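You operate a simulated robot arm through the tools that you are given. There is no shell and no other tool. Be economical: measure what you need, move in short steps, check, and stop when the job is done.

You are at the controls of a simulated two-armed robot. One attempt, no reset.

TASK
Pick up the bottle marked "LAB" from the top of the steel bench with one hand, pass it to the other hand and put it on the top of the low table. Set down upright: bottle.

It is judged by the outcome, as a careful person would: the job done as asked, and still so three seconds after it is handed in. It fails if anything else is knocked over, pushed out of place, dropped, spilled or broken.

THE ROBOT
Two 7-joint arms with two-finger parallel grippers on one trunk, on a base that drives. Base frame: it is fixed to the floor where the robot stands at the start and does not move with it; the origin is under the middle of the robot, x ahead of it, y to its left, z up. Lengths are in mm, angles in rad, forces in N, time in s.
The left shoulder is at the start at [60, 147, 543], the right one opposite. With the tool pointing down near the work surface each hand reaches from about 100 to 580 mm from the robot's upright axis, wherever it stands, measured 20 degrees to its own side. Places, roughly: top of the low table [-1000, -700, 600]. Payload 3.43 kg a hand.
The TCP of each hand is the grasp point between the finger pads, 30 mm short of the fingertips. In the tool frame z runs along the fingers and y along their closing line. The gripper opens to 94 mm. The fingers are 28 mm wide and 10 mm thick; the gripper's body (50 by 96 mm) begins 55 mm behind the TCP.
Orientation is that of the tool frame in the base frame, as a unit quaternion [x, y, z, w]. With the fingers straight down and closing along the base's y, the tool's x points along the base's -x, its y along +y and its z along -z.

THE INTERFACE
- The arms move only by the tool apply_moves. It takes "left_rows", "right_rows" or both (then of equal length, played together; a hand with none holds still); each is a list that holds one entry, the list of rows, each a list of 7 numbers: the shift along the tool's x, y, z in m, then the turn, a rotation vector about the tool's x, y, z in rad, then the closure, from 0 (fully open) to 1 (shut). In form: [[[x, y, z, ax, ay, az, hand], ...]]. A call has 1 to 20 rows; each row is the pose to reach, as a shift and turn from the pose commanded when the call began, along the tool's axes at that moment. Rows are played at 5 a second. More than 50 mm and 0.15 rad between two rows, or a gripper value outside its range, and nothing of the call is played. Where a pose cannot be reached the arm comes as near as it can. A force on the tool above 40 N (or 10 N above the force at the start of the call, whichever is more), or a blocked arm, ends the call early, and 0.2 s more pass. Each finger travels about 72 mm/s and halts on what it meets, pressing with about 26 N; the grip force reading is that of the motor and also rises with nothing between the fingers. The clock runs only during rows and for 0.2 s after the last one: add rows that repeat a pose to give the fingers time. The reply holds the time, the measured pose of the TCP, the force on the tool along the base axes, the opening and the grip force, in the units named above and with some noise, with the torque about the TCP (base axes, N m) and any sound that the robot's microphone picked up.
- Cameras (640 x 400 px; columns grow to the right, rows downward): "scene" is now at [56.5, -27.6, 1184.2]; the picture's right is [-0.31, -0.95, 0.00], its down [-0.47, 0.15, -0.87] and it looks along [0.82, -0.27, -0.50] (base axes); focal length 260 px, centre (320, 200). "left" rides on the left gripper at [76, -14, -103] in its tool frame; the picture's right is [0.18, 0.98, 0.00], its down [-0.75, 0.14, -0.64] and it looks along [-0.63, 0.12, 0.77] (tool axes); focal length 243 px, centre (320, 200). "right" rides on the right gripper at [76, 14, -102] in its tool frame; the picture's right is [-0.18, 0.98, 0.00], its down [-0.75, -0.14, -0.64] and it looks along [-0.63, -0.12, 0.77] (tool axes); focal length 243 px, centre (320, 200).
- capture(camera): a new picture of that camera. It takes no simulated time.
- move_column(by): slides the trunk up (or, below 0, down) by that many mm; the arms and the scene camera ride with it, the base frame stays. It gives what a move gives, with no picture.
- steer(legs): drives the robot by 1 to 6 legs, each [ahead, left, turn to the left] in mm, mm and rad, along the robot's own axes; the way and the turn of a leg run together, so that a leg with both is an arc; at most 1500 mm and 3.142 rad a leg. The arms and the cameras ride along, it lands a little off, and it stops where it bumps. It gives what a move gives.
- pan_tilt(pan, tilt): turns the head with the scene camera to pan (to the left, within 1.501 rad either way) and tilt (down, from -0.506 to 1.204), counted from straight ahead of the robot. It gives what a move gives.
- point_at(camera, pixels): for up to 12 pixels [column, row] of the newest picture of that camera ("zoom" is the newest enlarged one), the place [x, y, z] in the base frame of the surface seen there, good to about 2 mm. It takes no simulated time.
- zoom(camera, box): a new picture of the part [left, top, right, bottom] of that camera's present view, enlarged. It takes no simulated time.
- sign_off(): hands the job in; it is judged then, once.

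Go step by step. Measure first, check grasps and placings, and put right what went wrong. The budget is 80 turns and 70 pictures, counting those below and the enlarged ones. Unless the task says otherwise, let go and move clear before handing in, and close with one line.

The tools are called as name(argument=value, ...) on one line, values as JSON. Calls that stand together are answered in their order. apply_moves: Moves the arms, as the interface text tells. Its arguments: {"type":"object","properties":{"left_rows":{"type":"array","items":{"type":"array","items":{"type":"array","items":{"type":"number"}}}},"right_rows":{"type":"array","items":{"type":"array","items":{"type":"array","items":{"type":"number"}}}}},"required":[]} The other tools are called the same way: move_column (by) slides the trunk up or down; steer (legs) drives the base; pan_tilt (pan, tilt) turns the head that bears the scene camera; capture (camera) takes a picture; point_at (camera, pixels) gives the place of the surface under pixels of a picture; zoom (camera, box) takes an enlarged picture of a part of a camera's view; sign_off () hands the job in.

At the start:

```text
clock: 0.0
left_position: [311.1, 25.6, 999.4]
left_orientation: [-0.001, 1.0, 0.0, 0.002]
left_force: [-0.1, -0.6, -0.2]
left_wrist_torque: [-0.02, -0.03, 0.01]
left_opening: 94.3
left_finger_force: 0.0
right_position: [268.9, -270.3, 999.0]
right_orientation: [-0.001, 1.0, 0.0, 0.001]
right_force: [0.8, 0.2, 0.4]
right_wrist_torque: [0.0, 0.01, -0.01]
right_opening: 93.8
right_finger_force: 0.1
trunk travel left (down, up): [-250.0, 0.0]
robot x, y, heading: [-2.0, 0.5, 0.002]
head pan, tilt: [-0.316, 0.522]
```

scene: 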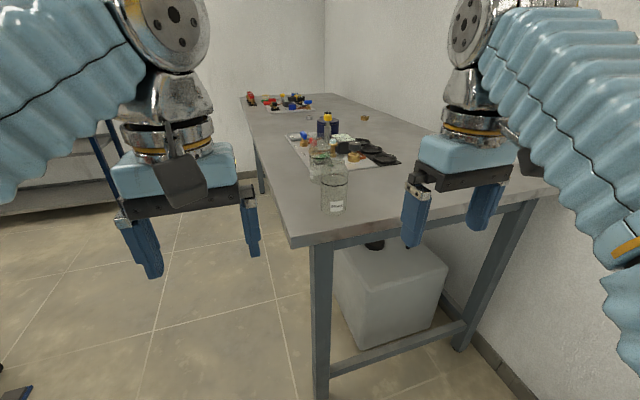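
right: 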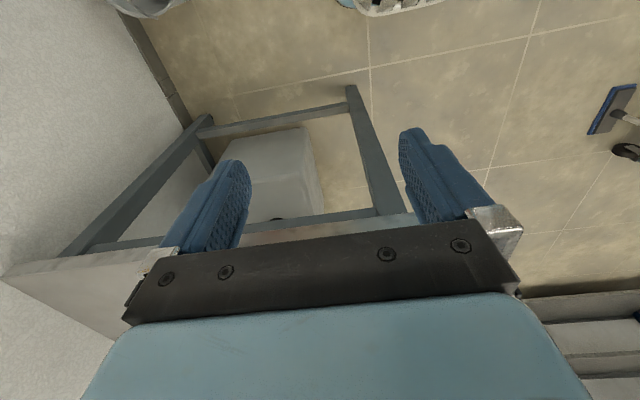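
left: 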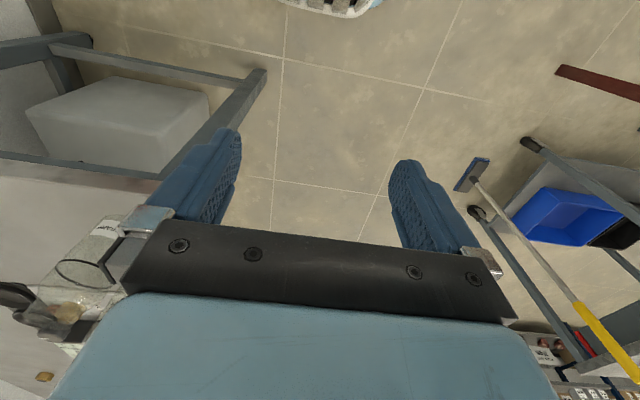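

The scene shows a glass bottle with a label near pixel (334,190) on the bench, with another behind it at (320,165). I'll zoom in to read the labels and measure.

zoom(camera="scene", box=[270, 90, 430, 230])

point_at(camera="scene", pixels=[[334, 207], [334, 185], [334, 160], [320, 165], [300, 235], [400, 220], [290, 150], [325, 130], [370, 155], [530, 190], [245, 110]])

```text
2.86 times, centred on (350, 160) of scene
```

zoom: 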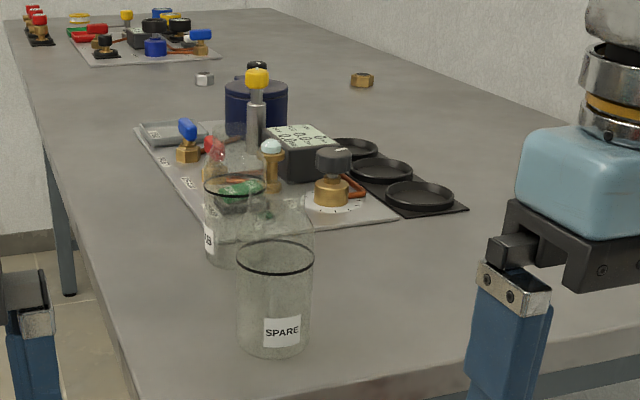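

```text
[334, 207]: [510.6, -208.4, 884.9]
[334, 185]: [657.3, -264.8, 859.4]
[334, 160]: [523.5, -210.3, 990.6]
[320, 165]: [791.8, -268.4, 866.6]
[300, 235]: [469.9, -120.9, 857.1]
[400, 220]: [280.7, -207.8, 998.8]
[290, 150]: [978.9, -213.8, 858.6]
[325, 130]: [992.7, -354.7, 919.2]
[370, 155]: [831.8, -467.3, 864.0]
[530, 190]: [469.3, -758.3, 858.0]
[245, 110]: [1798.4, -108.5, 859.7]
```

The front bottle reads "SPARE". The one behind it has a label at zoom (208,237), so I'll look closer.

zoom(camera="scene", box=[300, 110, 364, 220])

capture(camera="left")

zoom(camera="left", box=[0, 190, 160, 400])

```text
3.64 times, centred on (332, 165) of scene
```

zoom: 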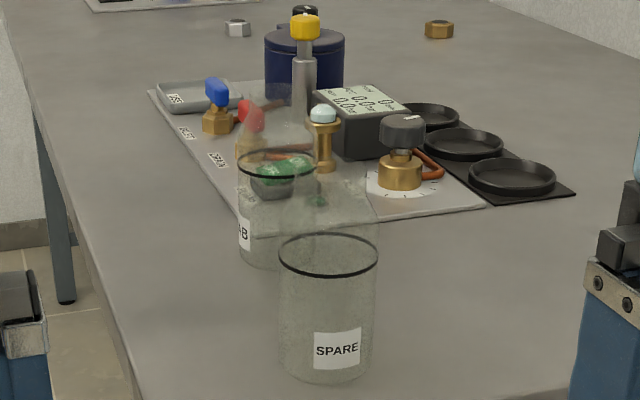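

```text
64 pictures are left
```

left: 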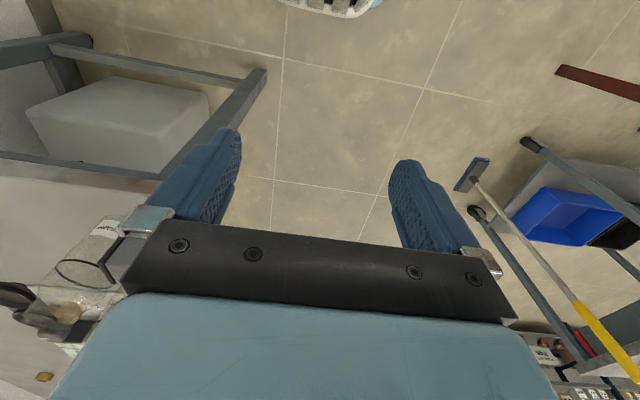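

```text
1.90 times, centred on (80, 295) of left
```

zoom: 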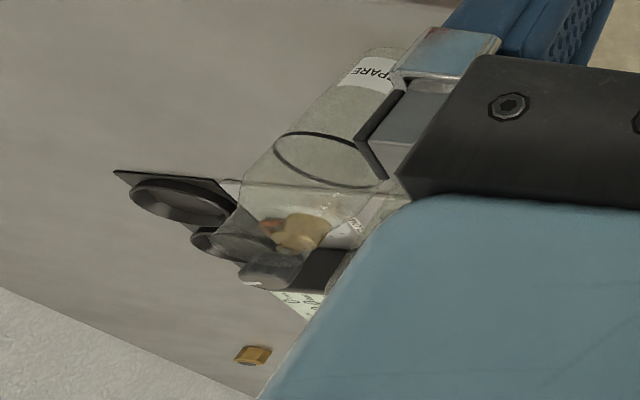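

The rear bottle's label ends in "AB", so it's the LAB bottle. I'll measure label and outline points in the scene view.

point_at(camera="scene", pixels=[[311, 174], [310, 171], [311, 177], [312, 160], [315, 155], [320, 157], [315, 181], [320, 150], [318, 140], [334, 178], [328, 202], [322, 146]])

pan_tilt(pan=-0.45, tilt=0.6)

capture(camera="scene")

```text
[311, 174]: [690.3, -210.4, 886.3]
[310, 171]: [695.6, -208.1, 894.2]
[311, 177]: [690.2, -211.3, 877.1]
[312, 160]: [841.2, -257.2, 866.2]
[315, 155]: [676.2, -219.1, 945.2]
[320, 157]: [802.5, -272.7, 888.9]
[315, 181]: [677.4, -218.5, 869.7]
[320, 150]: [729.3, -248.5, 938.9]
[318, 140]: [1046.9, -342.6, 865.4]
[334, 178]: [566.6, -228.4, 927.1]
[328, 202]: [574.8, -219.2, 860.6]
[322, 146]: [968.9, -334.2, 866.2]
```

```text
clock: 0.7
left_position: [309.6, 24.1, 1000.4]
left_orientation: [-0.001, 1.0, -0.001, 0.003]
left_force: [-0.9, 0.0, 0.5]
left_wrist_torque: [0.02, 0.03, 0.03]
left_opening: 93.9
left_finger_force: 0.2
right_position: [268.7, -270.6, 998.9]
right_orientation: [0.0, 1.0, -0.001, 0.0]
right_force: [-0.7, -0.2, 0.0]
right_wrist_torque: [0.02, 0.02, -0.02]
right_opening: 94.2
right_finger_force: 0.1
trunk travel left (down, up): [-250.0, 0.0]
robot x, y, heading: [0.0, 0.5, -0.004]
head pan, tilt: [-0.45, 0.6]
```

```text
62 pictures are left
```

scene: 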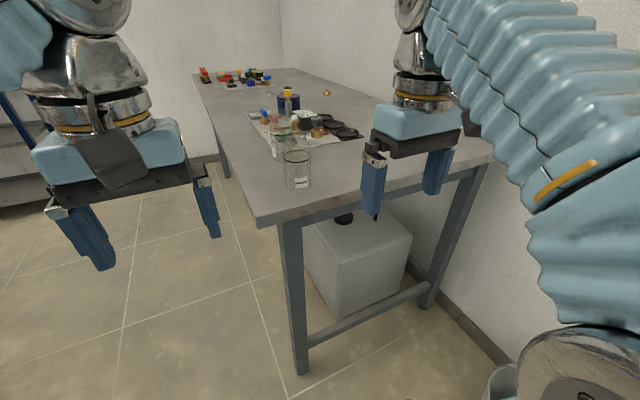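

LAB's ring spans about (676,-219) to (729,-248), so its centre is near (703,-234), behind SPARE as seen from here. Approaching from the bench's left side looks better, so I'll check the free floor on the left and the low table behind.

pan_tilt(pan=0.8, tilt=0.6)

capture(camera="scene")

point_at(camera="scene", pixels=[[320, 100], [320, 200], [320, 300], [100, 200], [200, 250], [450, 200], [550, 200], [450, 120], [200, 120], [550, 120]])

pan_tilt(pan=-1.5, tilt=0.6)

capture(camera="scene")

```text
clock: 2.1
left_position: [310.8, 25.1, 998.0]
left_orientation: [0.0, 1.0, 0.0, 0.002]
left_force: [0.1, 0.1, -0.2]
left_wrist_torque: [0.02, -0.02, -0.01]
left_opening: 94.3
left_finger_force: 0.1
right_position: [269.1, -270.3, 998.5]
right_orientation: [0.0, 1.0, 0.0, -0.001]
right_force: [-0.8, 0.0, -0.7]
right_wrist_torque: [0.02, 0.02, -0.01]
right_opening: 94.3
right_finger_force: 0.1
trunk travel left (down, up): [-250.0, 0.0]
robot x, y, heading: [0.4, 1.4, 0.0]
head pan, tilt: [0.799, 0.6]
```

```text
61 pictures are left
```

scene: 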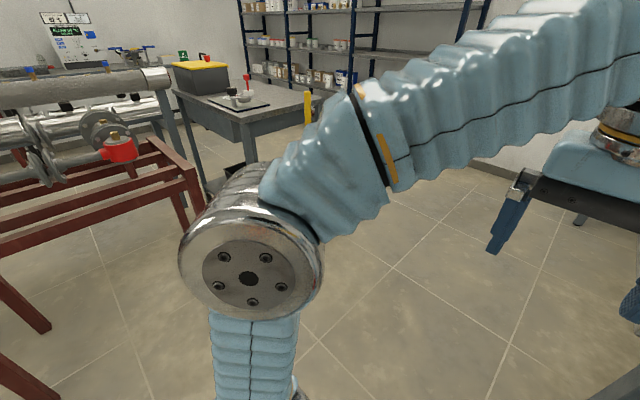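

```text
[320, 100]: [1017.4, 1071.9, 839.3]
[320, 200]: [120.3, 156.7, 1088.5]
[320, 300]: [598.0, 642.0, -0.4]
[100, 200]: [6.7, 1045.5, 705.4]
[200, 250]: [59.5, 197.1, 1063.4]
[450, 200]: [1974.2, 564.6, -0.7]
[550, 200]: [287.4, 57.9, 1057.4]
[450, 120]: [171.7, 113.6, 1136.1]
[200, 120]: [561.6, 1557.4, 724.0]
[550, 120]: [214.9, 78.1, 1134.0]
```

```text
clock: 4.2
left_position: [310.3, 24.5, 999.1]
left_orientation: [0.0, 1.0, -0.001, 0.001]
left_force: [-0.5, 0.3, 0.2]
left_wrist_torque: [-0.01, 0.02, 0.01]
left_opening: 93.6
left_finger_force: 0.1
right_position: [269.1, -269.5, 999.9]
right_orientation: [0.0, 1.0, -0.001, -0.001]
right_force: [0.4, 0.0, -0.1]
right_wrist_torque: [-0.04, 0.01, -0.01]
right_opening: 93.7
right_finger_force: 0.2
trunk travel left (down, up): [-250.0, 0.0]
robot x, y, heading: [-1.4, -1.4, -0.004]
head pan, tilt: [-1.499, 0.6]
```

```text
60 pictures are left
```

scene: 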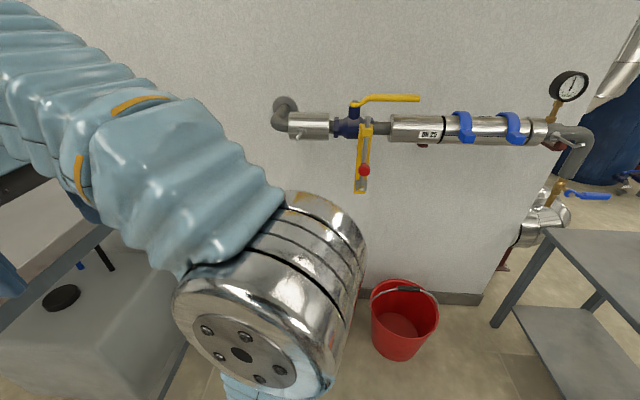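

Floor on the left is clear out to the red frame (y≈700 or more), and the low table is at right-rear. I'll drive left, then ahead, then turn right to face the bench's long side next to LAB.

steer(legs=[[0, 300, 0], [700, 80, 0], [0, 0, -1.571]])

pan_tilt(pan=0, tilt=0.6)

capture(camera="scene")

```text
clock: 13.5
left_position: [727.8, 66.0, 999.4]
left_orientation: [0.704, 0.71, -0.002, 0.001]
left_force: [-0.4, 0.3, 0.4]
left_wrist_torque: [0.04, -0.01, 0.02]
left_opening: 94.1
left_finger_force: 0.1
right_position: [433.2, 104.1, 999.0]
right_orientation: [0.704, 0.71, 0.0, -0.001]
right_force: [-0.5, 0.0, 0.1]
right_wrist_torque: [-0.03, -0.02, 0.01]
right_opening: 93.8
right_finger_force: 0.1
trunk travel left (down, up): [-250.0, 0.0]
robot x, y, heading: [700.7, 376.0, -1.562]
head pan, tilt: [-1.499, 0.6]
```

```text
clock: 15.1
left_position: [727.8, 64.4, 999.3]
left_orientation: [0.705, 0.709, -0.002, 0.001]
left_force: [-0.6, 0.0, -0.5]
left_wrist_torque: [-0.01, 0.01, -0.02]
left_opening: 94.1
left_finger_force: 0.1
right_position: [432.1, 103.2, 998.8]
right_orientation: [0.705, 0.71, -0.001, 0.0]
right_force: [0.1, -0.6, 0.5]
right_wrist_torque: [0.0, -0.03, 0.01]
right_opening: 94.0
right_finger_force: 0.2
trunk travel left (down, up): [-250.0, 0.0]
robot x, y, heading: [700.6, 373.1, -1.568]
head pan, tilt: [0.0, 0.6]
```

```text
59 pictures are left
```

scene: 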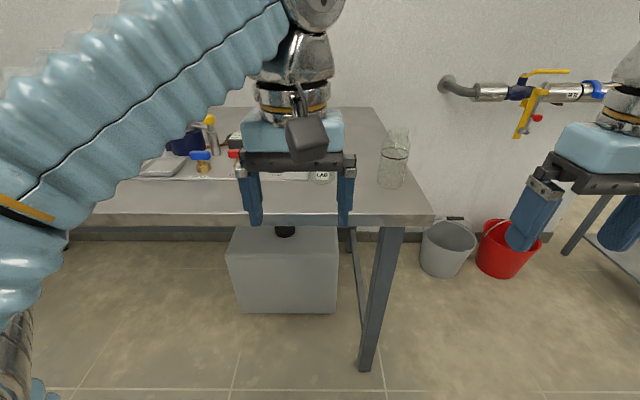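

LAB's label is readable at (321,175), partly behind the left hand. I'll shift to my left so the right hand lines up with it and the view clears.

steer(legs=[[0, 190, 0]])

pan_tilt(pan=-0.15, tilt=0.5)

capture(camera="scene")

zoom(camera="scene", box=[290, 90, 450, 240])

```text
clock: 16.7
left_position: [917.6, 66.1, 1000.2]
left_orientation: [0.707, 0.707, -0.003, 0.0]
left_force: [0.1, -0.5, 0.3]
left_wrist_torque: [-0.02, 0.01, -0.03]
left_opening: 94.1
left_finger_force: 0.0
right_position: [621.8, 105.9, 999.9]
right_orientation: [0.706, 0.708, -0.001, 0.0]
right_force: [0.3, 0.0, -0.8]
right_wrist_torque: [-0.01, 0.02, 0.01]
right_opening: 94.1
right_finger_force: 0.1
trunk travel left (down, up): [-250.0, 0.0]
robot x, y, heading: [890.7, 375.9, -1.566]
head pan, tilt: [0.0, 0.6]
```

```text
clock: 17.4
left_position: [917.3, 65.7, 1000.0]
left_orientation: [0.706, 0.709, -0.002, 0.0]
left_force: [0.9, -0.8, -0.6]
left_wrist_torque: [-0.02, -0.01, -0.02]
left_opening: 94.1
left_finger_force: 0.1
right_position: [621.9, 105.7, 1000.5]
right_orientation: [0.706, 0.709, -0.002, 0.0]
right_force: [1.0, 0.8, 0.6]
right_wrist_torque: [0.02, -0.01, 0.03]
right_opening: 94.1
right_finger_force: 0.1
trunk travel left (down, up): [-250.0, 0.0]
robot x, y, heading: [892.4, 371.6, -1.574]
head pan, tilt: [-0.15, 0.499]
```

```text
58 pictures are left
```

scene: 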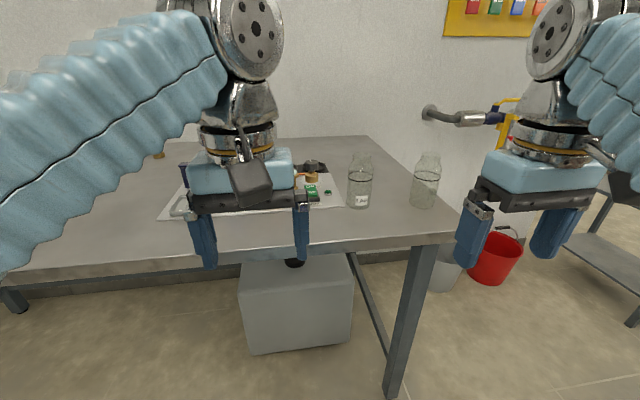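

```text
2.67 times, centred on (370, 165) of scene
```

zoom: 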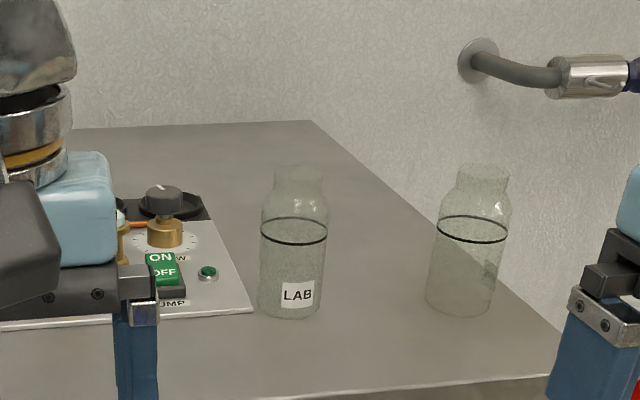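

Both bottles are fully visible now: LAB at zoom (293,300), neck top near (299,168). I'll measure its outline.

point_at(camera="zoom", pixels=[[297, 294], [263, 235], [326, 235], [294, 244], [294, 220], [298, 180], [298, 168], [278, 175], [320, 178], [298, 198], [292, 315], [465, 243]])

point_at(camera="scene", pixels=[[340, 207], [300, 242], [400, 232], [330, 192], [310, 165]])

```text
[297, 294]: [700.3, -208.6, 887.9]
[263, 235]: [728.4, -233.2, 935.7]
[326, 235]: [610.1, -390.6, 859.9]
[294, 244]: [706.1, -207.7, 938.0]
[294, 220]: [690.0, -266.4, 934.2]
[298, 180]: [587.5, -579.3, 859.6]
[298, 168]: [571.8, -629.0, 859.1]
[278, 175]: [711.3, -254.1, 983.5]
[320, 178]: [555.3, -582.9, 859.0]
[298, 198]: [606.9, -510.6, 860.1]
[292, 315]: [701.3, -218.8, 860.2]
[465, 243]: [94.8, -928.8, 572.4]
```

```text
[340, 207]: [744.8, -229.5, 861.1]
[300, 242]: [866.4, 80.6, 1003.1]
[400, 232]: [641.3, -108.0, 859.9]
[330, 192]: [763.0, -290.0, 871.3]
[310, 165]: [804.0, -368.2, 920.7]
```

LAB: centre ≈ (699,-237), radius ≈ 30, shoulder at z≈962, top at z≈996. The plan is a top-down grasp of the body with the right hand at TCP z≈952, then a side grasp low on the body with the left. I'll drive 130 ahead and raise the right hand.

steer(legs=[[130, 0, 0]])

apply_moves(right_rows=[[[0, 0, -0.03, 0, 0, 0, 0], [0, 0, -0.06, 0, 0, 0, 0]]])

```text
clock: 18.7
left_position: [916.8, -64.3, 1000.6]
left_orientation: [0.706, 0.708, -0.002, 0.0]
left_force: [-0.1, 1.2, -0.6]
left_wrist_torque: [-0.03, -0.01, 0.02]
left_opening: 93.9
left_finger_force: 0.0
right_position: [621.6, -24.6, 998.4]
right_orientation: [0.708, 0.707, -0.001, 0.0]
right_force: [0.8, 0.2, 0.3]
right_wrist_torque: [0.01, 0.02, 0.02]
right_opening: 93.9
right_finger_force: 0.1
trunk travel left (down, up): [-250.0, 0.0]
robot x, y, heading: [892.0, 241.3, -1.573]
head pan, tilt: [-0.15, 0.499]
```

```text
clock: 19.3
left_position: [916.4, -65.0, 1000.5]
left_orientation: [0.707, 0.707, -0.002, 0.001]
left_force: [-0.1, 0.5, -0.7]
left_wrist_torque: [0.01, 0.02, 0.0]
left_opening: 93.8
left_finger_force: 0.0
right_position: [621.0, -23.0, 999.1]
right_orientation: [0.707, 0.707, -0.001, 0.0]
right_force: [0.1, -0.1, -0.5]
right_wrist_torque: [-0.03, 0.01, 0.03]
right_opening: 93.8
right_finger_force: 0.2
right hand out of reach, approached as far as the arm can: row 1, 2
trunk travel left (down, up): [-250.0, 0.0]
robot x, y, heading: [889.6, 244.6, -1.569]
head pan, tilt: [-0.15, 0.499]
```

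The hand can't go above z≈1000 while pointing down. At that height the open fingers (94) can straddle the bottle (60) and slide in from the front, with the palm at 1055 clearing the top at 996. I'll line up in x first and stop short.

apply_moves(right_rows=[[[0, 0.039, 0, 0, 0, 0, 0], [0, 0.078, 0, 0, 0, 0, 0], [-0.04, 0.078, 0, 0, 0, 0, 0], [-0.08, 0.078, 0, 0, 0, 0, 0], [-0.11, 0.078, 0, 0, 0, 0, 0], [-0.11, 0.078, 0, 0, 0, 0, 0]]])

capture(camera="right")

capture(camera="scene")

```text
clock: 20.7
left_position: [917.6, -65.6, 1000.0]
left_orientation: [0.707, 0.707, -0.002, 0.0]
left_force: [0.4, 0.2, 0.8]
left_wrist_torque: [0.0, -0.03, 0.0]
left_opening: 93.8
left_finger_force: 0.1
right_position: [697.3, -137.3, 999.3]
right_orientation: [0.706, 0.708, -0.002, 0.001]
right_force: [-0.1, -0.8, -0.2]
right_wrist_torque: [0.02, -0.01, -0.01]
right_opening: 93.9
right_finger_force: 0.0
right hand out of reach, approached as far as the arm can: row 1
trunk travel left (down, up): [-250.0, 0.0]
robot x, y, heading: [891.1, 245.7, -1.573]
head pan, tilt: [-0.15, 0.499]
```

```text
56 pictures are left
```

right: 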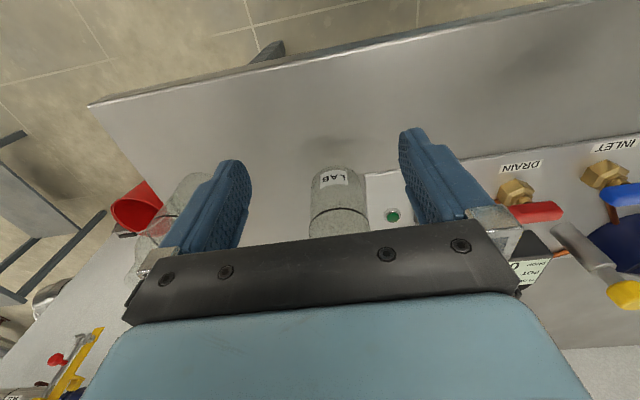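

```text
55 pictures are left
```

scene: 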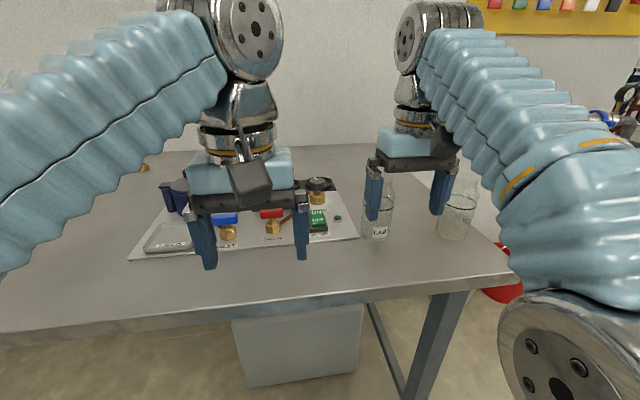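

The bottle sits between the fingers in the wrist view at (338,200), and the measured TCP x is 697. I'll check the centre using ring and label pixels before sliding in.

point_at(camera="right", pixels=[[331, 178], [312, 183], [357, 178], [314, 190], [340, 210], [311, 215], [369, 212], [344, 182], [320, 182]])

zoom(camera="right", box=[220, 130, 460, 280])

```text
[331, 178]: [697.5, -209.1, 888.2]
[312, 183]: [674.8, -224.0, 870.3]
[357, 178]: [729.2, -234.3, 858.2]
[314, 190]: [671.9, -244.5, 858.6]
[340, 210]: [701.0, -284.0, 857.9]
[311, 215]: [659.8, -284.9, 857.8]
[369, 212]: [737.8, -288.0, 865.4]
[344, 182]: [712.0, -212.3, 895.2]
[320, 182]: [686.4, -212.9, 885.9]
```

```text
2.67 times, centred on (340, 205) of right
```

zoom: 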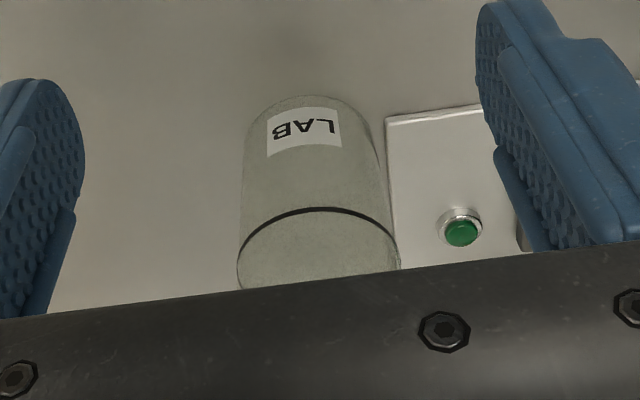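

Label points fit a circle centred at (699,-239). I'll slide in 102 mm and check before descending.

apply_moves(right_rows=[[[-0.03, 0.001, 0, 0, 0, 0, 0], [-0.06, 0.0015, 0, 0, 0, 0, 0], [-0.085, 0.0015, 0, 0, 0, 0, 0], [-0.102, 0.0015, 0, 0, 0, 0, 0], [-0.102, 0.0015, 0, 0, 0, 0, 0]]])

capture(camera="right")

zoom(camera="scene", box=[330, 120, 490, 260])

```text
clock: 21.9
left_position: [916.1, -64.8, 999.8]
left_orientation: [0.707, 0.707, -0.002, 0.001]
left_force: [0.9, 0.8, 0.5]
left_wrist_torque: [-0.02, 0.05, 0.0]
left_opening: 93.8
left_finger_force: 0.1
right_position: [700.3, -223.5, 974.6]
right_orientation: [0.707, 0.707, -0.002, 0.001]
right_force: [-0.1, 0.9, 0.2]
right_wrist_torque: [-0.01, -0.01, 0.03]
right_opening: 94.0
right_finger_force: 0.0
right hand out of reach, approached as far as the arm can: row 1, 2, 3, 4, 5
trunk travel left (down, up): [-250.0, 0.0]
robot x, y, heading: [892.0, 247.5, -1.57]
head pan, tilt: [-0.15, 0.499]
```

```text
53 pictures are left
```

right: 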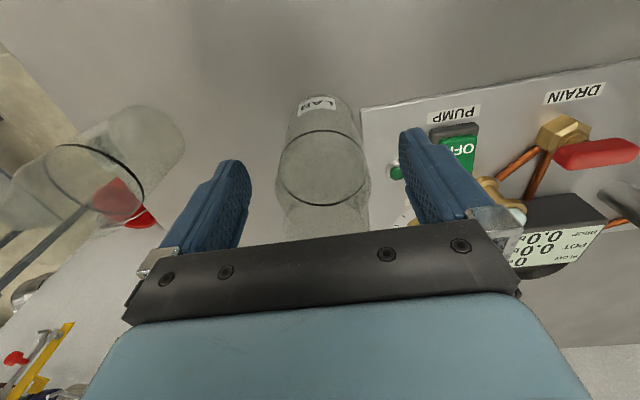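

```text
2.86 times, centred on (410, 190) of scene
```

zoom: 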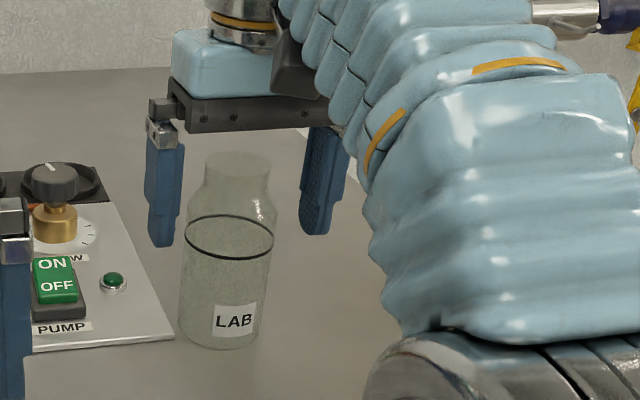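

Reach caps the height at z≈975 here, and the bottle is centred between the fingers (ring centre (325,170), gap centre ≈325). Lower heights are easier to reach, so I'll descend towards (699,-239,952).

apply_moves(right_rows=[[[0, 0, 0.03, 0, 0, 0, 0], [0, 0, 0.04, 0, 0, 0, 0], [0, 0, 0.047, 0, 0, 0, 0], [0, 0, 0.047, 0, 0, 0, 0]]])

capture(camera="right")

zoom(camera="scene", box=[330, 120, 490, 260])

```text
clock: 22.6
left_position: [917.0, -64.7, 1002.2]
left_orientation: [0.707, 0.707, -0.002, 0.001]
left_force: [0.1, 0.2, 0.8]
left_wrist_torque: [-0.01, 0.01, 0.0]
left_opening: 94.1
left_finger_force: 0.0
right_position: [700.9, -222.2, 936.0]
right_orientation: [0.706, 0.708, -0.006, 0.006]
right_force: [0.2, -2.4, 23.1]
right_wrist_torque: [-0.08, -0.06, -0.02]
right_opening: 93.9
right_finger_force: 0.0
trunk travel left (down, up): [-250.0, 0.0]
robot x, y, heading: [889.8, 243.4, -1.572]
head pan, tilt: [-0.15, 0.499]
stopped in row 3 (right hand): the force on the tool passed its limit at 49 N (the readings are from after the stop); the commanded pose is now the measured one
```

```text
51 pictures are left
```

right: 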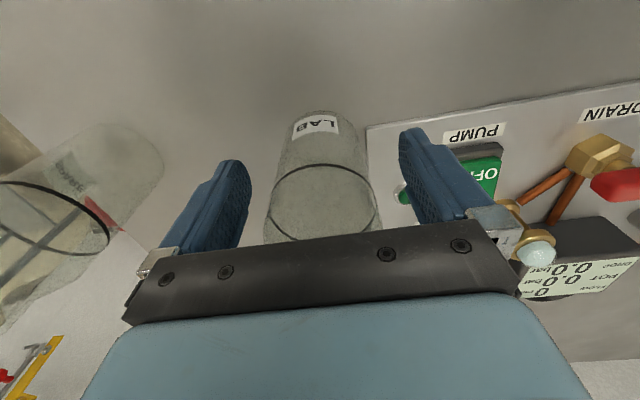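

```text
2.86 times, centred on (410, 190) of scene
```

zoom: 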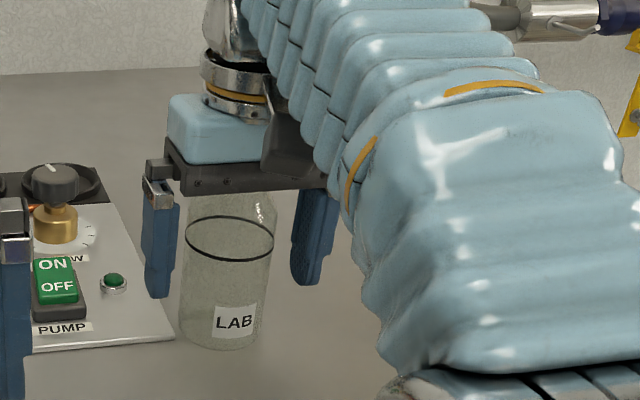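

The palm touched the bottle's top at TCP z=936 (top is ≈991); the bottle is still standing. I'll raise 10 mm at once, then move forward 15 to centre it.

apply_moves(right_rows=[[[0, 0, -0.005, 0, 0, 0, 0], [0, 0, -0.01, 0, 0, 0, 0], [-0.008, -0.001, -0.01, 0, 0, 0, 0], [-0.016, -0.001, -0.01, 0, 0, 0, 0], [-0.016, -0.001, -0.01, 0, 0, 0, 0]]])

capture(camera="right")

point_at(camera="right", pixels=[[314, 124], [306, 124], [326, 122], [314, 118]])

```text
clock: 23.8
left_position: [916.3, -64.8, 1000.3]
left_orientation: [0.707, 0.707, -0.002, 0.0]
left_force: [0.4, 0.2, -1.2]
left_wrist_torque: [0.02, -0.02, 0.0]
left_opening: 94.1
left_finger_force: 0.1
right_position: [698.8, -240.2, 943.2]
right_orientation: [0.706, 0.708, -0.005, 0.004]
right_force: [-0.1, 0.1, 0.2]
right_wrist_torque: [0.07, -0.01, -0.04]
right_opening: 94.0
right_finger_force: 0.0
trunk travel left (down, up): [-250.0, 0.0]
robot x, y, heading: [892.8, 244.8, -1.569]
head pan, tilt: [-0.15, 0.499]
```

```text
49 pictures are left
```

right: 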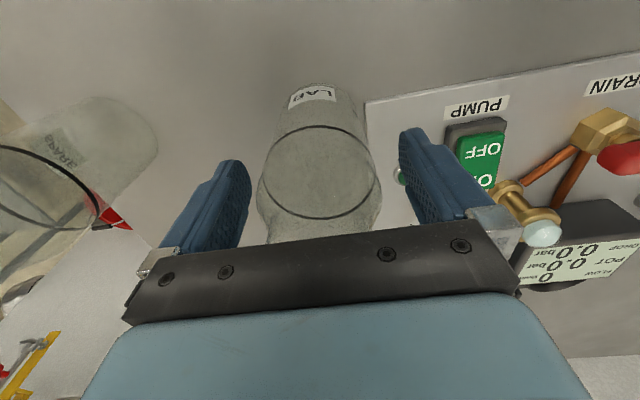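

```text
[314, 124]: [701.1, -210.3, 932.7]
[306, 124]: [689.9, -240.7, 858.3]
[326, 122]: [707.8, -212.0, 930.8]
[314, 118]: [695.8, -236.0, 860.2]
```

Force is back to zero, TCP is at (699,-240,943), and the bottle is unmoved and centred. Closing now.

apply_moves(right_rows=[[[0, 0, 0, 0, 0, 0, 0.3], [0, 0, 0, 0, 0, 0, 0.6], [0, 0, 0, 0, 0, 0, 1], [0, 0, 0, 0, 0, 0, 1], [0, 0, 0, 0, 0, 0, 1]]])

apply_moves(right_rows=[[[0, 0, -0.005, 0, 0, 0, 1], [0, 0, -0.01, 0, 0, 0, 1], [0, 0, -0.015, 0, 0, 0, 1], [0, 0, -0.015, 0, 0, 0, 1]]])

zoom(camera="scene", box=[330, 120, 490, 260])

```text
clock: 25.0
left_position: [916.9, -66.0, 1000.4]
left_orientation: [0.707, 0.707, -0.002, 0.001]
left_force: [-0.1, -0.4, -0.1]
left_wrist_torque: [-0.04, 0.04, -0.03]
left_opening: 94.1
left_finger_force: 0.1
right_position: [699.3, -239.8, 943.8]
right_orientation: [0.706, 0.708, -0.004, 0.004]
right_force: [-0.4, -0.4, -0.8]
right_wrist_torque: [0.02, 0.0, 0.01]
right_opening: 59.5
right_finger_force: 26.2
trunk travel left (down, up): [-250.0, 0.0]
robot x, y, heading: [894.1, 248.0, -1.568]
head pan, tilt: [-0.15, 0.499]
```

```text
clock: 26.0
left_position: [918.2, -64.2, 1000.0]
left_orientation: [0.707, 0.707, -0.002, 0.001]
left_force: [-1.1, -0.4, -0.7]
left_wrist_torque: [-0.03, 0.01, -0.04]
left_opening: 94.0
left_finger_force: 0.0
right_position: [698.9, -239.4, 959.8]
right_orientation: [0.707, 0.708, -0.004, 0.003]
right_force: [0.3, 0.0, -2.2]
right_wrist_torque: [0.02, -0.03, -0.02]
right_opening: 59.7
right_finger_force: 26.0
trunk travel left (down, up): [-250.0, 0.0]
robot x, y, heading: [890.1, 246.3, -1.57]
head pan, tilt: [-0.15, 0.499]
```

```text
2.86 times, centred on (410, 190) of scene
```

zoom: 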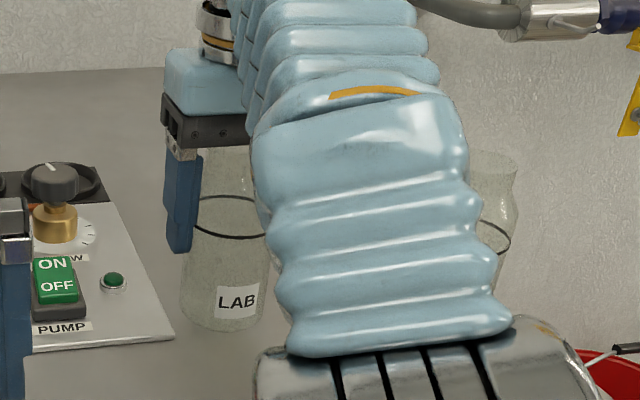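

Held and lifted (opening 59.7, weight ≈2 N). I'll back the base away so the bottle clears the bench.

steer(legs=[[-230, 0, 0]])

pan_tilt(pan=-0.2, tilt=0.7)

capture(camera="scene")

```text
clock: 27.8
left_position: [917.4, 164.8, 999.5]
left_orientation: [0.706, 0.708, -0.002, 0.001]
left_force: [0.1, -0.1, 0.0]
left_wrist_torque: [0.02, -0.02, 0.03]
left_opening: 94.0
left_finger_force: 0.1
right_position: [700.1, -10.6, 958.6]
right_orientation: [0.706, 0.709, -0.004, 0.003]
right_force: [-0.5, -0.4, -1.3]
right_wrist_torque: [-0.01, 0.02, -0.01]
right_opening: 59.5
right_finger_force: 26.3
trunk travel left (down, up): [-250.0, 0.0]
robot x, y, heading: [890.1, 477.7, -1.568]
head pan, tilt: [-0.15, 0.499]
```

```text
clock: 28.5
left_position: [917.6, 166.1, 999.5]
left_orientation: [0.706, 0.708, -0.001, 0.0]
left_force: [0.6, 1.0, -0.5]
left_wrist_torque: [0.02, 0.01, -0.02]
left_opening: 94.0
left_finger_force: 0.1
right_position: [700.4, -10.4, 959.5]
right_orientation: [0.706, 0.708, -0.004, 0.003]
right_force: [0.3, 0.0, -0.7]
right_wrist_torque: [0.02, -0.03, 0.01]
right_opening: 59.8
right_finger_force: 25.9
trunk travel left (down, up): [-250.0, 0.0]
robot x, y, heading: [891.9, 473.7, -1.568]
head pan, tilt: [-0.201, 0.7]
```

```text
47 pictures are left
```

scene: 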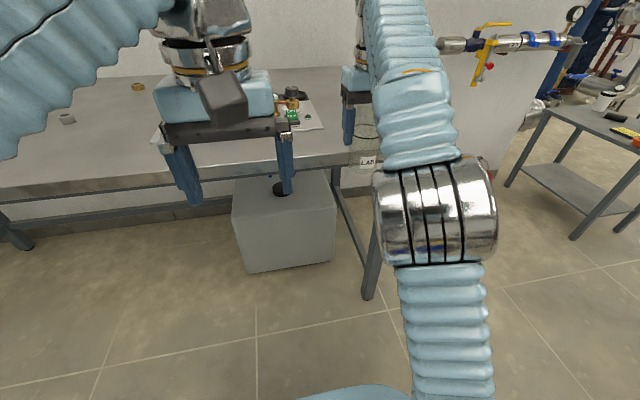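

The bottle is over clear floor. For the handover, I'll retract the right hand 90 mm and yaw it 90° so its camera faces right, while moving the left hand 200 mm to the left to make room.

apply_moves(right_rows=[[[0.03, 0, 0, 0, 0, 0, 1], [0.06, 0, 0, 0, 0, 0, 1], [0.09, 0, 0, 0, 0, 0, 1], [0.09, 0, 0, 0, 0, -0.14, 1], [0.09, 0, 0, 0, 0, -0.28, 1], [0.09, 0, 0, 0, 0, -0.42, 1], [0.09, 0, 0, 0, 0, -0.56, 1], [0.09, 0, 0, 0, 0, -0.7, 1], [0.09, 0, 0, 0, 0, -0.84, 1], [0.09, 0, 0, 0, 0, -0.98, 1], [0.09, 0, 0, 0, 0, -1.12, 1], [0.09, 0, 0, 0, 0, -1.26, 1], [0.09, 0, 0, 0, 0, -1.4, 1], [0.09, 0, 0, 0, 0, -1.54, 1], [0.09, 0, 0, 0, 0, -1.57, 1]]], left_rows=[[[0, 0.03, 0, 0, 0, 0, 0], [0, 0.06, 0, 0, 0, 0, 0], [0, 0.09, 0, 0, 0, 0, 0], [0, 0.12, 0, 0, 0, 0, 0], [0, 0.15, 0, 0, 0, 0, 0], [0, 0.18, 0, 0, 0, 0, 0], [0, 0.2, 0, 0, 0, 0, 0], [0, 0.2, 0, 0, 0, 0, 0], [0, 0.2, 0, 0, 0, 0, 0], [0, 0.2, 0, 0, 0, 0, 0], [0, 0.2, 0, 0, 0, 0, 0], [0, 0.2, 0, 0, 0, 0, 0], [0, 0.2, 0, 0, 0, 0, 0], [0, 0.2, 0, 0, 0, 0, 0], [0, 0.2, 0, 0, 0, 0, 0]]])

capture(camera="scene")

```text
clock: 31.7
left_position: [1116.3, 165.1, 999.4]
left_orientation: [0.706, 0.708, -0.002, 0.0]
left_force: [0.4, 0.0, -0.2]
left_wrist_torque: [0.01, -0.01, 0.0]
left_opening: 93.8
left_finger_force: 0.1
right_position: [699.7, 79.8, 958.3]
right_orientation: [-0.002, 1.0, -0.007, 0.0]
right_force: [-0.3, 0.0, -1.3]
right_wrist_torque: [0.01, -0.02, -0.02]
right_opening: 59.5
right_finger_force: 25.9
trunk travel left (down, up): [-250.0, 0.0]
robot x, y, heading: [890.5, 476.4, -1.561]
head pan, tilt: [-0.201, 0.7]
```

```text
46 pictures are left
```

scene: 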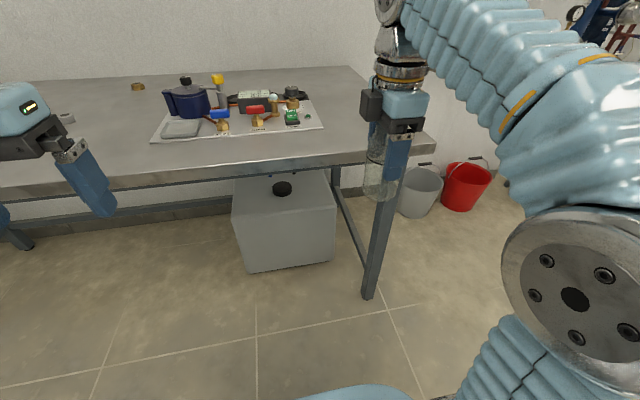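

Both moves went through and the bottle is still gripped. I'll zoom in to see how the right gripper and its camera block sit around the bottle.

zoom(camera="scene", box=[330, 40, 470, 220])

capture(camera="right")

```text
2.22 times, centred on (400, 130) of scene
```

zoom: 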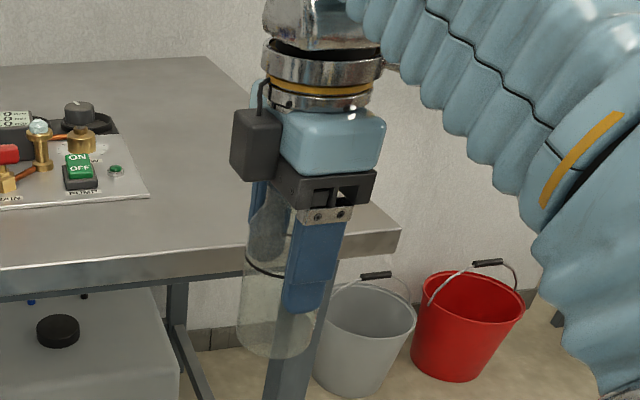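

```text
44 pictures are left
```

right: 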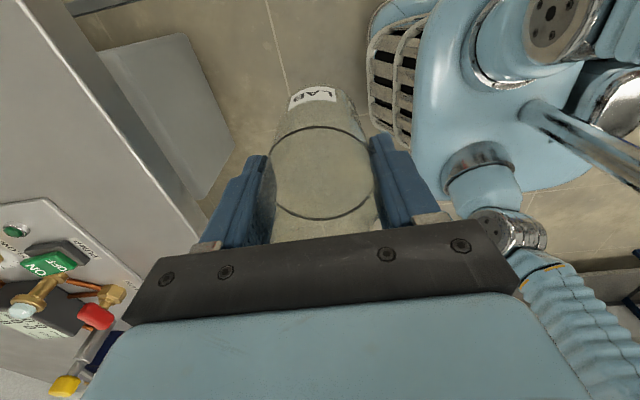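

The dark block hangs at zoom (255,145), which doesn't match where I expected the camera. I'll measure the block, fingers and bottle.

point_at(camera="zoom", pixels=[[255, 145], [238, 175], [275, 175], [330, 140], [320, 265], [255, 225], [290, 190], [340, 195], [268, 330], [300, 105], [265, 290], [245, 115]])

```text
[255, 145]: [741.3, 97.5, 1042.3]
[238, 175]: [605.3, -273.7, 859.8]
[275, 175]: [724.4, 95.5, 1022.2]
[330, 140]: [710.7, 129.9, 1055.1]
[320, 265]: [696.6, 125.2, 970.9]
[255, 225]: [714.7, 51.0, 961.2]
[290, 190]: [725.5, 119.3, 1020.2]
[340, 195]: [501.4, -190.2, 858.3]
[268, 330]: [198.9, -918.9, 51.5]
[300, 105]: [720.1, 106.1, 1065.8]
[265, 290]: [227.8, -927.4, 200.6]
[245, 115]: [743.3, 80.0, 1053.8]
```

The block is on the right gripper's east side, with its bottom at z≈1015, so the left hand has to stay below that. I'll turn the left hand to point at the bottle (westward, camera up) at z≈903, stopping 200 mm short.

apply_moves(left_rows=[[[0, -0.01, 0.01, 0.0806, 0.0806, -0.0806, 0], [0, -0.02, 0.02, 0.1612, 0.1612, -0.1612, 0], [0, -0.03, 0.03, 0.2418, 0.2418, -0.2418, 0], [-0.01, -0.04, 0.04, 0.3224, 0.3224, -0.3224, 0], [-0.02, -0.055, 0.05, 0.403, 0.403, -0.403, 0], [-0.03, -0.07, 0.06, 0.4836, 0.4836, -0.4836, 0], [-0.035, -0.085, 0.07, 0.5642, 0.5642, -0.5642, 0], [-0.04, -0.1, 0.08, 0.6448, 0.6448, -0.6448, 0], [-0.045, -0.115, 0.085, 0.7254, 0.7254, -0.7254, 0], [-0.05, -0.13, 0.09, 0.806, 0.806, -0.806, 0], [-0.06, -0.145, 0.095, 0.8866, 0.8866, -0.8866, 0], [-0.07, -0.16, 0.097, 0.9672, 0.9672, -0.9672, 0], [-0.08, -0.175, 0.097, 1.0478, 1.0478, -1.0478, 0], [-0.085, -0.19, 0.097, 1.1284, 1.1284, -1.1284, 0], [-0.085, -0.205, 0.097, 1.209, 1.209, -1.209, 0], [-0.085, -0.216, 0.097, 1.209, 1.209, -1.209, 0], [-0.085, -0.216, 0.097, 1.209, 1.209, -1.209, 0]]])

capture(camera="scene")

capture(camera="left")

```text
clock: 35.3
left_position: [902.6, 79.9, 902.7]
left_orientation: [0.0, -0.706, 0.002, 0.708]
left_force: [1.2, -0.4, -0.5]
left_wrist_torque: [0.02, -0.02, 0.0]
left_opening: 93.9
left_finger_force: 0.1
left hand out of reach, approached as far as the arm can: row 1, 2, 3
right_position: [699.3, 80.0, 958.3]
right_orientation: [0.0, 1.0, -0.006, 0.0]
right_force: [-0.6, 0.8, -0.2]
right_wrist_torque: [0.03, 0.01, -0.02]
right_opening: 59.6
right_finger_force: 25.6
trunk travel left (down, up): [-250.0, 0.0]
robot x, y, heading: [890.9, 476.3, -1.572]
head pan, tilt: [-0.201, 0.7]
```

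```text
43 pictures are left
```

scene: 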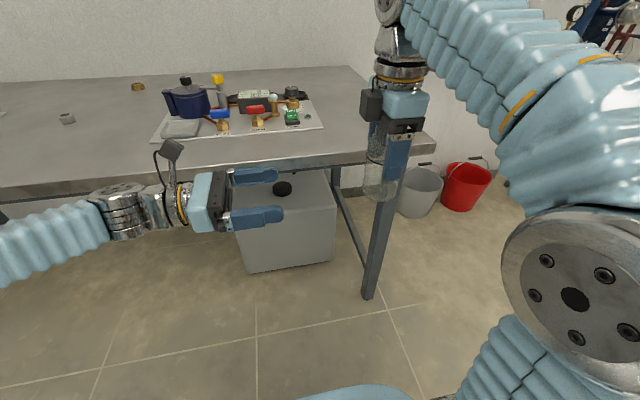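

```text
42 pictures are left
```

left: 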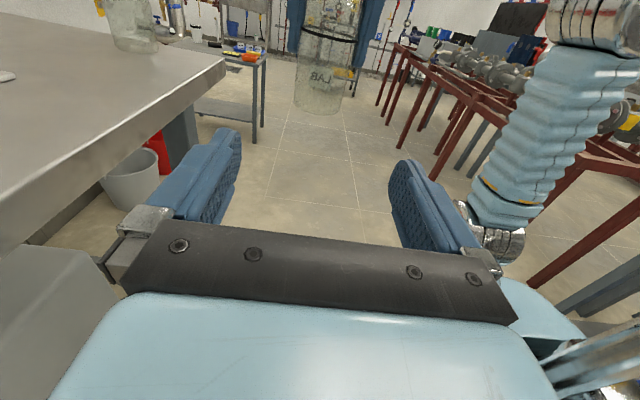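

The left hand points at the bottle with its camera block on a stalk at (172,150). I'll measure that block to check clearance against the right hand's block before closing in.

zoom(camera="scene", box=[140, 120, 420, 260])

point_at(camera="scene", pixels=[[172, 143], [182, 150], [165, 155], [172, 158], [272, 173], [272, 215], [210, 190], [370, 110], [364, 112], [378, 115], [366, 119]])

point_at(camera="left", pixels=[[320, 78], [305, 95], [340, 95], [320, 110], [300, 60], [355, 60]])

```text
2.29 times, centred on (280, 190) of scene
```

zoom: 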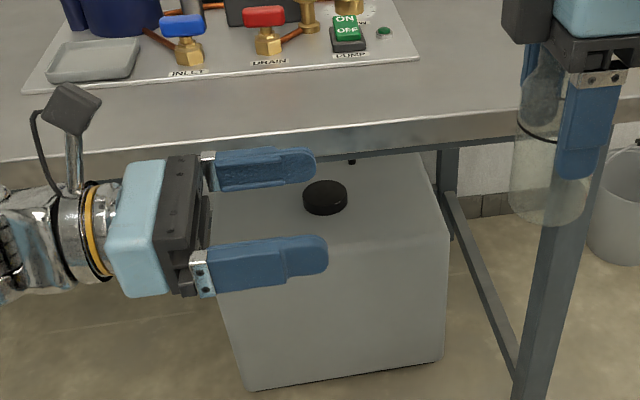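

```text
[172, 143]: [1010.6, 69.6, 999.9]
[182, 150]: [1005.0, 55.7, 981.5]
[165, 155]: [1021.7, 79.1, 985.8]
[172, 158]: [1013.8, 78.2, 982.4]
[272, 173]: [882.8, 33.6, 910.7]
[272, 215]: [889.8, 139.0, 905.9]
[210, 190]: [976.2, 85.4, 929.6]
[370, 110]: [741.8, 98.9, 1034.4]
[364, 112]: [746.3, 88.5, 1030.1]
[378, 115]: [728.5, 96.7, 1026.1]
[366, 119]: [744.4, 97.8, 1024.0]
```

```text
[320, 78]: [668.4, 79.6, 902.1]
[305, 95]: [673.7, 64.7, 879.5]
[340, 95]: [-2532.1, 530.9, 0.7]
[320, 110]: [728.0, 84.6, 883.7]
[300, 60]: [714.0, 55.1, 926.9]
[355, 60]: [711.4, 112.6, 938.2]
```

The left block would end up at x≥770 against the right block's edge of ≈750, so there's room. I'll pitch the left hand down 0.2 rad and advance 140 mm, then check.

apply_moves(left_rows=[[[0, 0, 0, 0, -0.1, 0, 0], [0, 0, 0, 0, -0.2, 0, 0], [0, 0, 0.04, 0, -0.2, 0, 0], [0, 0, 0.08, 0, -0.2, 0, 0], [0, 0, 0.11, 0, -0.2, 0, 0], [0, 0, 0.14, 0, -0.2, 0, 0], [0, 0, 0.14, 0, -0.2, 0, 0]]])

zoom(camera="scene", box=[240, 60, 480, 220])

capture(camera="left")

```text
clock: 36.9
left_position: [835.4, 93.4, 915.6]
left_orientation: [0.0, 0.773, -0.002, -0.634]
left_force: [-1.1, -0.3, 0.7]
left_wrist_torque: [-0.03, 0.01, -0.03]
left_opening: 94.0
left_finger_force: 0.1
left hand out of reach, approached as far as the arm can: row 4, 5, 6, 7
right_position: [699.9, 79.7, 958.7]
right_orientation: [-0.002, 1.0, -0.006, -0.001]
right_force: [0.3, 0.2, -0.9]
right_wrist_torque: [0.0, 0.01, 0.0]
right_opening: 59.6
right_finger_force: 26.4
trunk travel left (down, up): [-250.0, 0.0]
robot x, y, heading: [894.0, 474.7, -1.568]
head pan, tilt: [-0.201, 0.7]
```

```text
2.50 times, centred on (360, 140) of scene
```

zoom: 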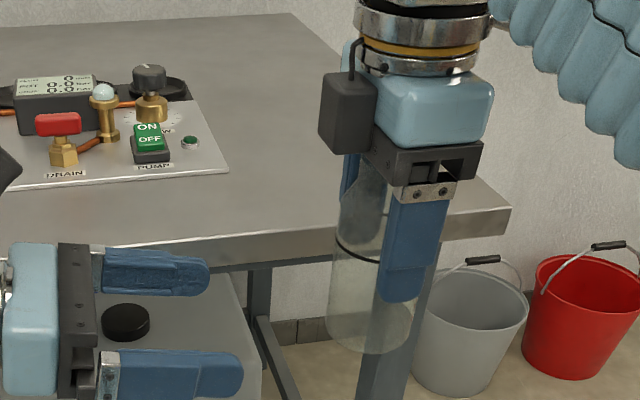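

```text
39 pictures are left
```

left: 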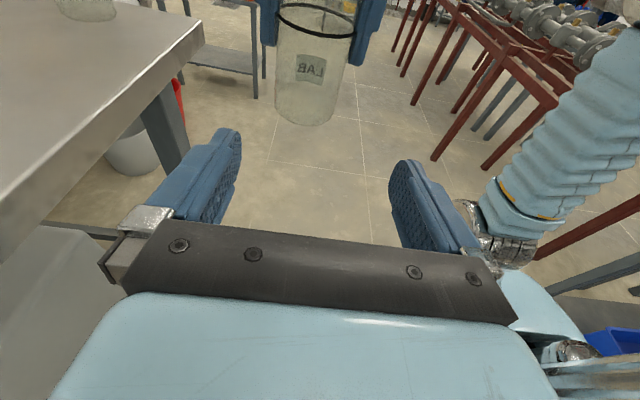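

The left arm runs out of reach at x≈835. I'll back the left hand off 120 mm and bring the bottle with the right hand to about (835,110), inside the left hand's range.

apply_moves(left_rows=[[[0, 0, -0.04, 0, 0, 0, 0], [0, 0, -0.08, 0, 0, 0, 0], [0, 0, -0.12, 0, 0, 0, 0], [0, 0, -0.12, 0, 0, 0, 0], [0, 0, -0.12, 0, 0, 0, 0], [0, 0, -0.12, 0, 0, 0, 0], [0, 0, -0.12, 0, 0, 0, 0], [0, 0, -0.12, 0, 0, 0, 0]]], right_rows=[[[0, 0, 0, 0, 0, 0, 1], [0, 0, 0, 0, 0, 0, 1], [-0.03, 0.01, 0, 0, 0, 0, 1], [-0.06, 0.02, 0, 0, 0, 0, 1], [-0.09, 0.03, 0, 0, 0, 0, 1], [-0.115, 0.03, 0, 0, 0, 0, 1], [-0.135, 0.03, 0, 0, 0, 0, 1], [-0.135, 0.03, 0, 0, 0, 0, 1]]])

capture(camera="scene")

capture(camera="left")

```text
clock: 38.7
left_position: [953.6, 95.9, 937.4]
left_orientation: [0.0, 0.774, -0.002, -0.634]
left_force: [-0.7, -0.4, 0.0]
left_wrist_torque: [-0.02, 0.01, -0.02]
left_opening: 94.0
left_finger_force: 0.1
right_position: [834.4, 110.0, 957.6]
right_orientation: [-0.002, 1.0, -0.005, 0.001]
right_force: [0.1, -0.1, -0.3]
right_wrist_torque: [-0.01, -0.02, -0.02]
right_opening: 59.5
right_finger_force: 26.3
trunk travel left (down, up): [-250.0, 0.0]
robot x, y, heading: [891.4, 478.5, -1.571]
head pan, tilt: [-0.201, 0.7]
```

```text
38 pictures are left
```

scene: 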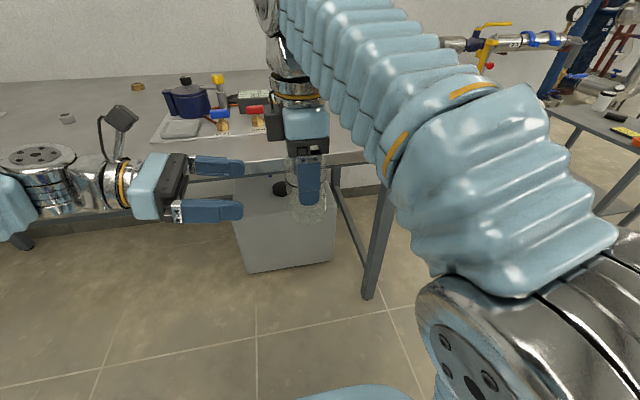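

```text
37 pictures are left
```

left: 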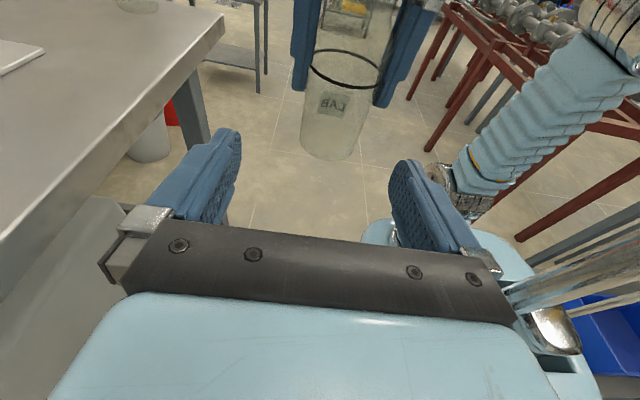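

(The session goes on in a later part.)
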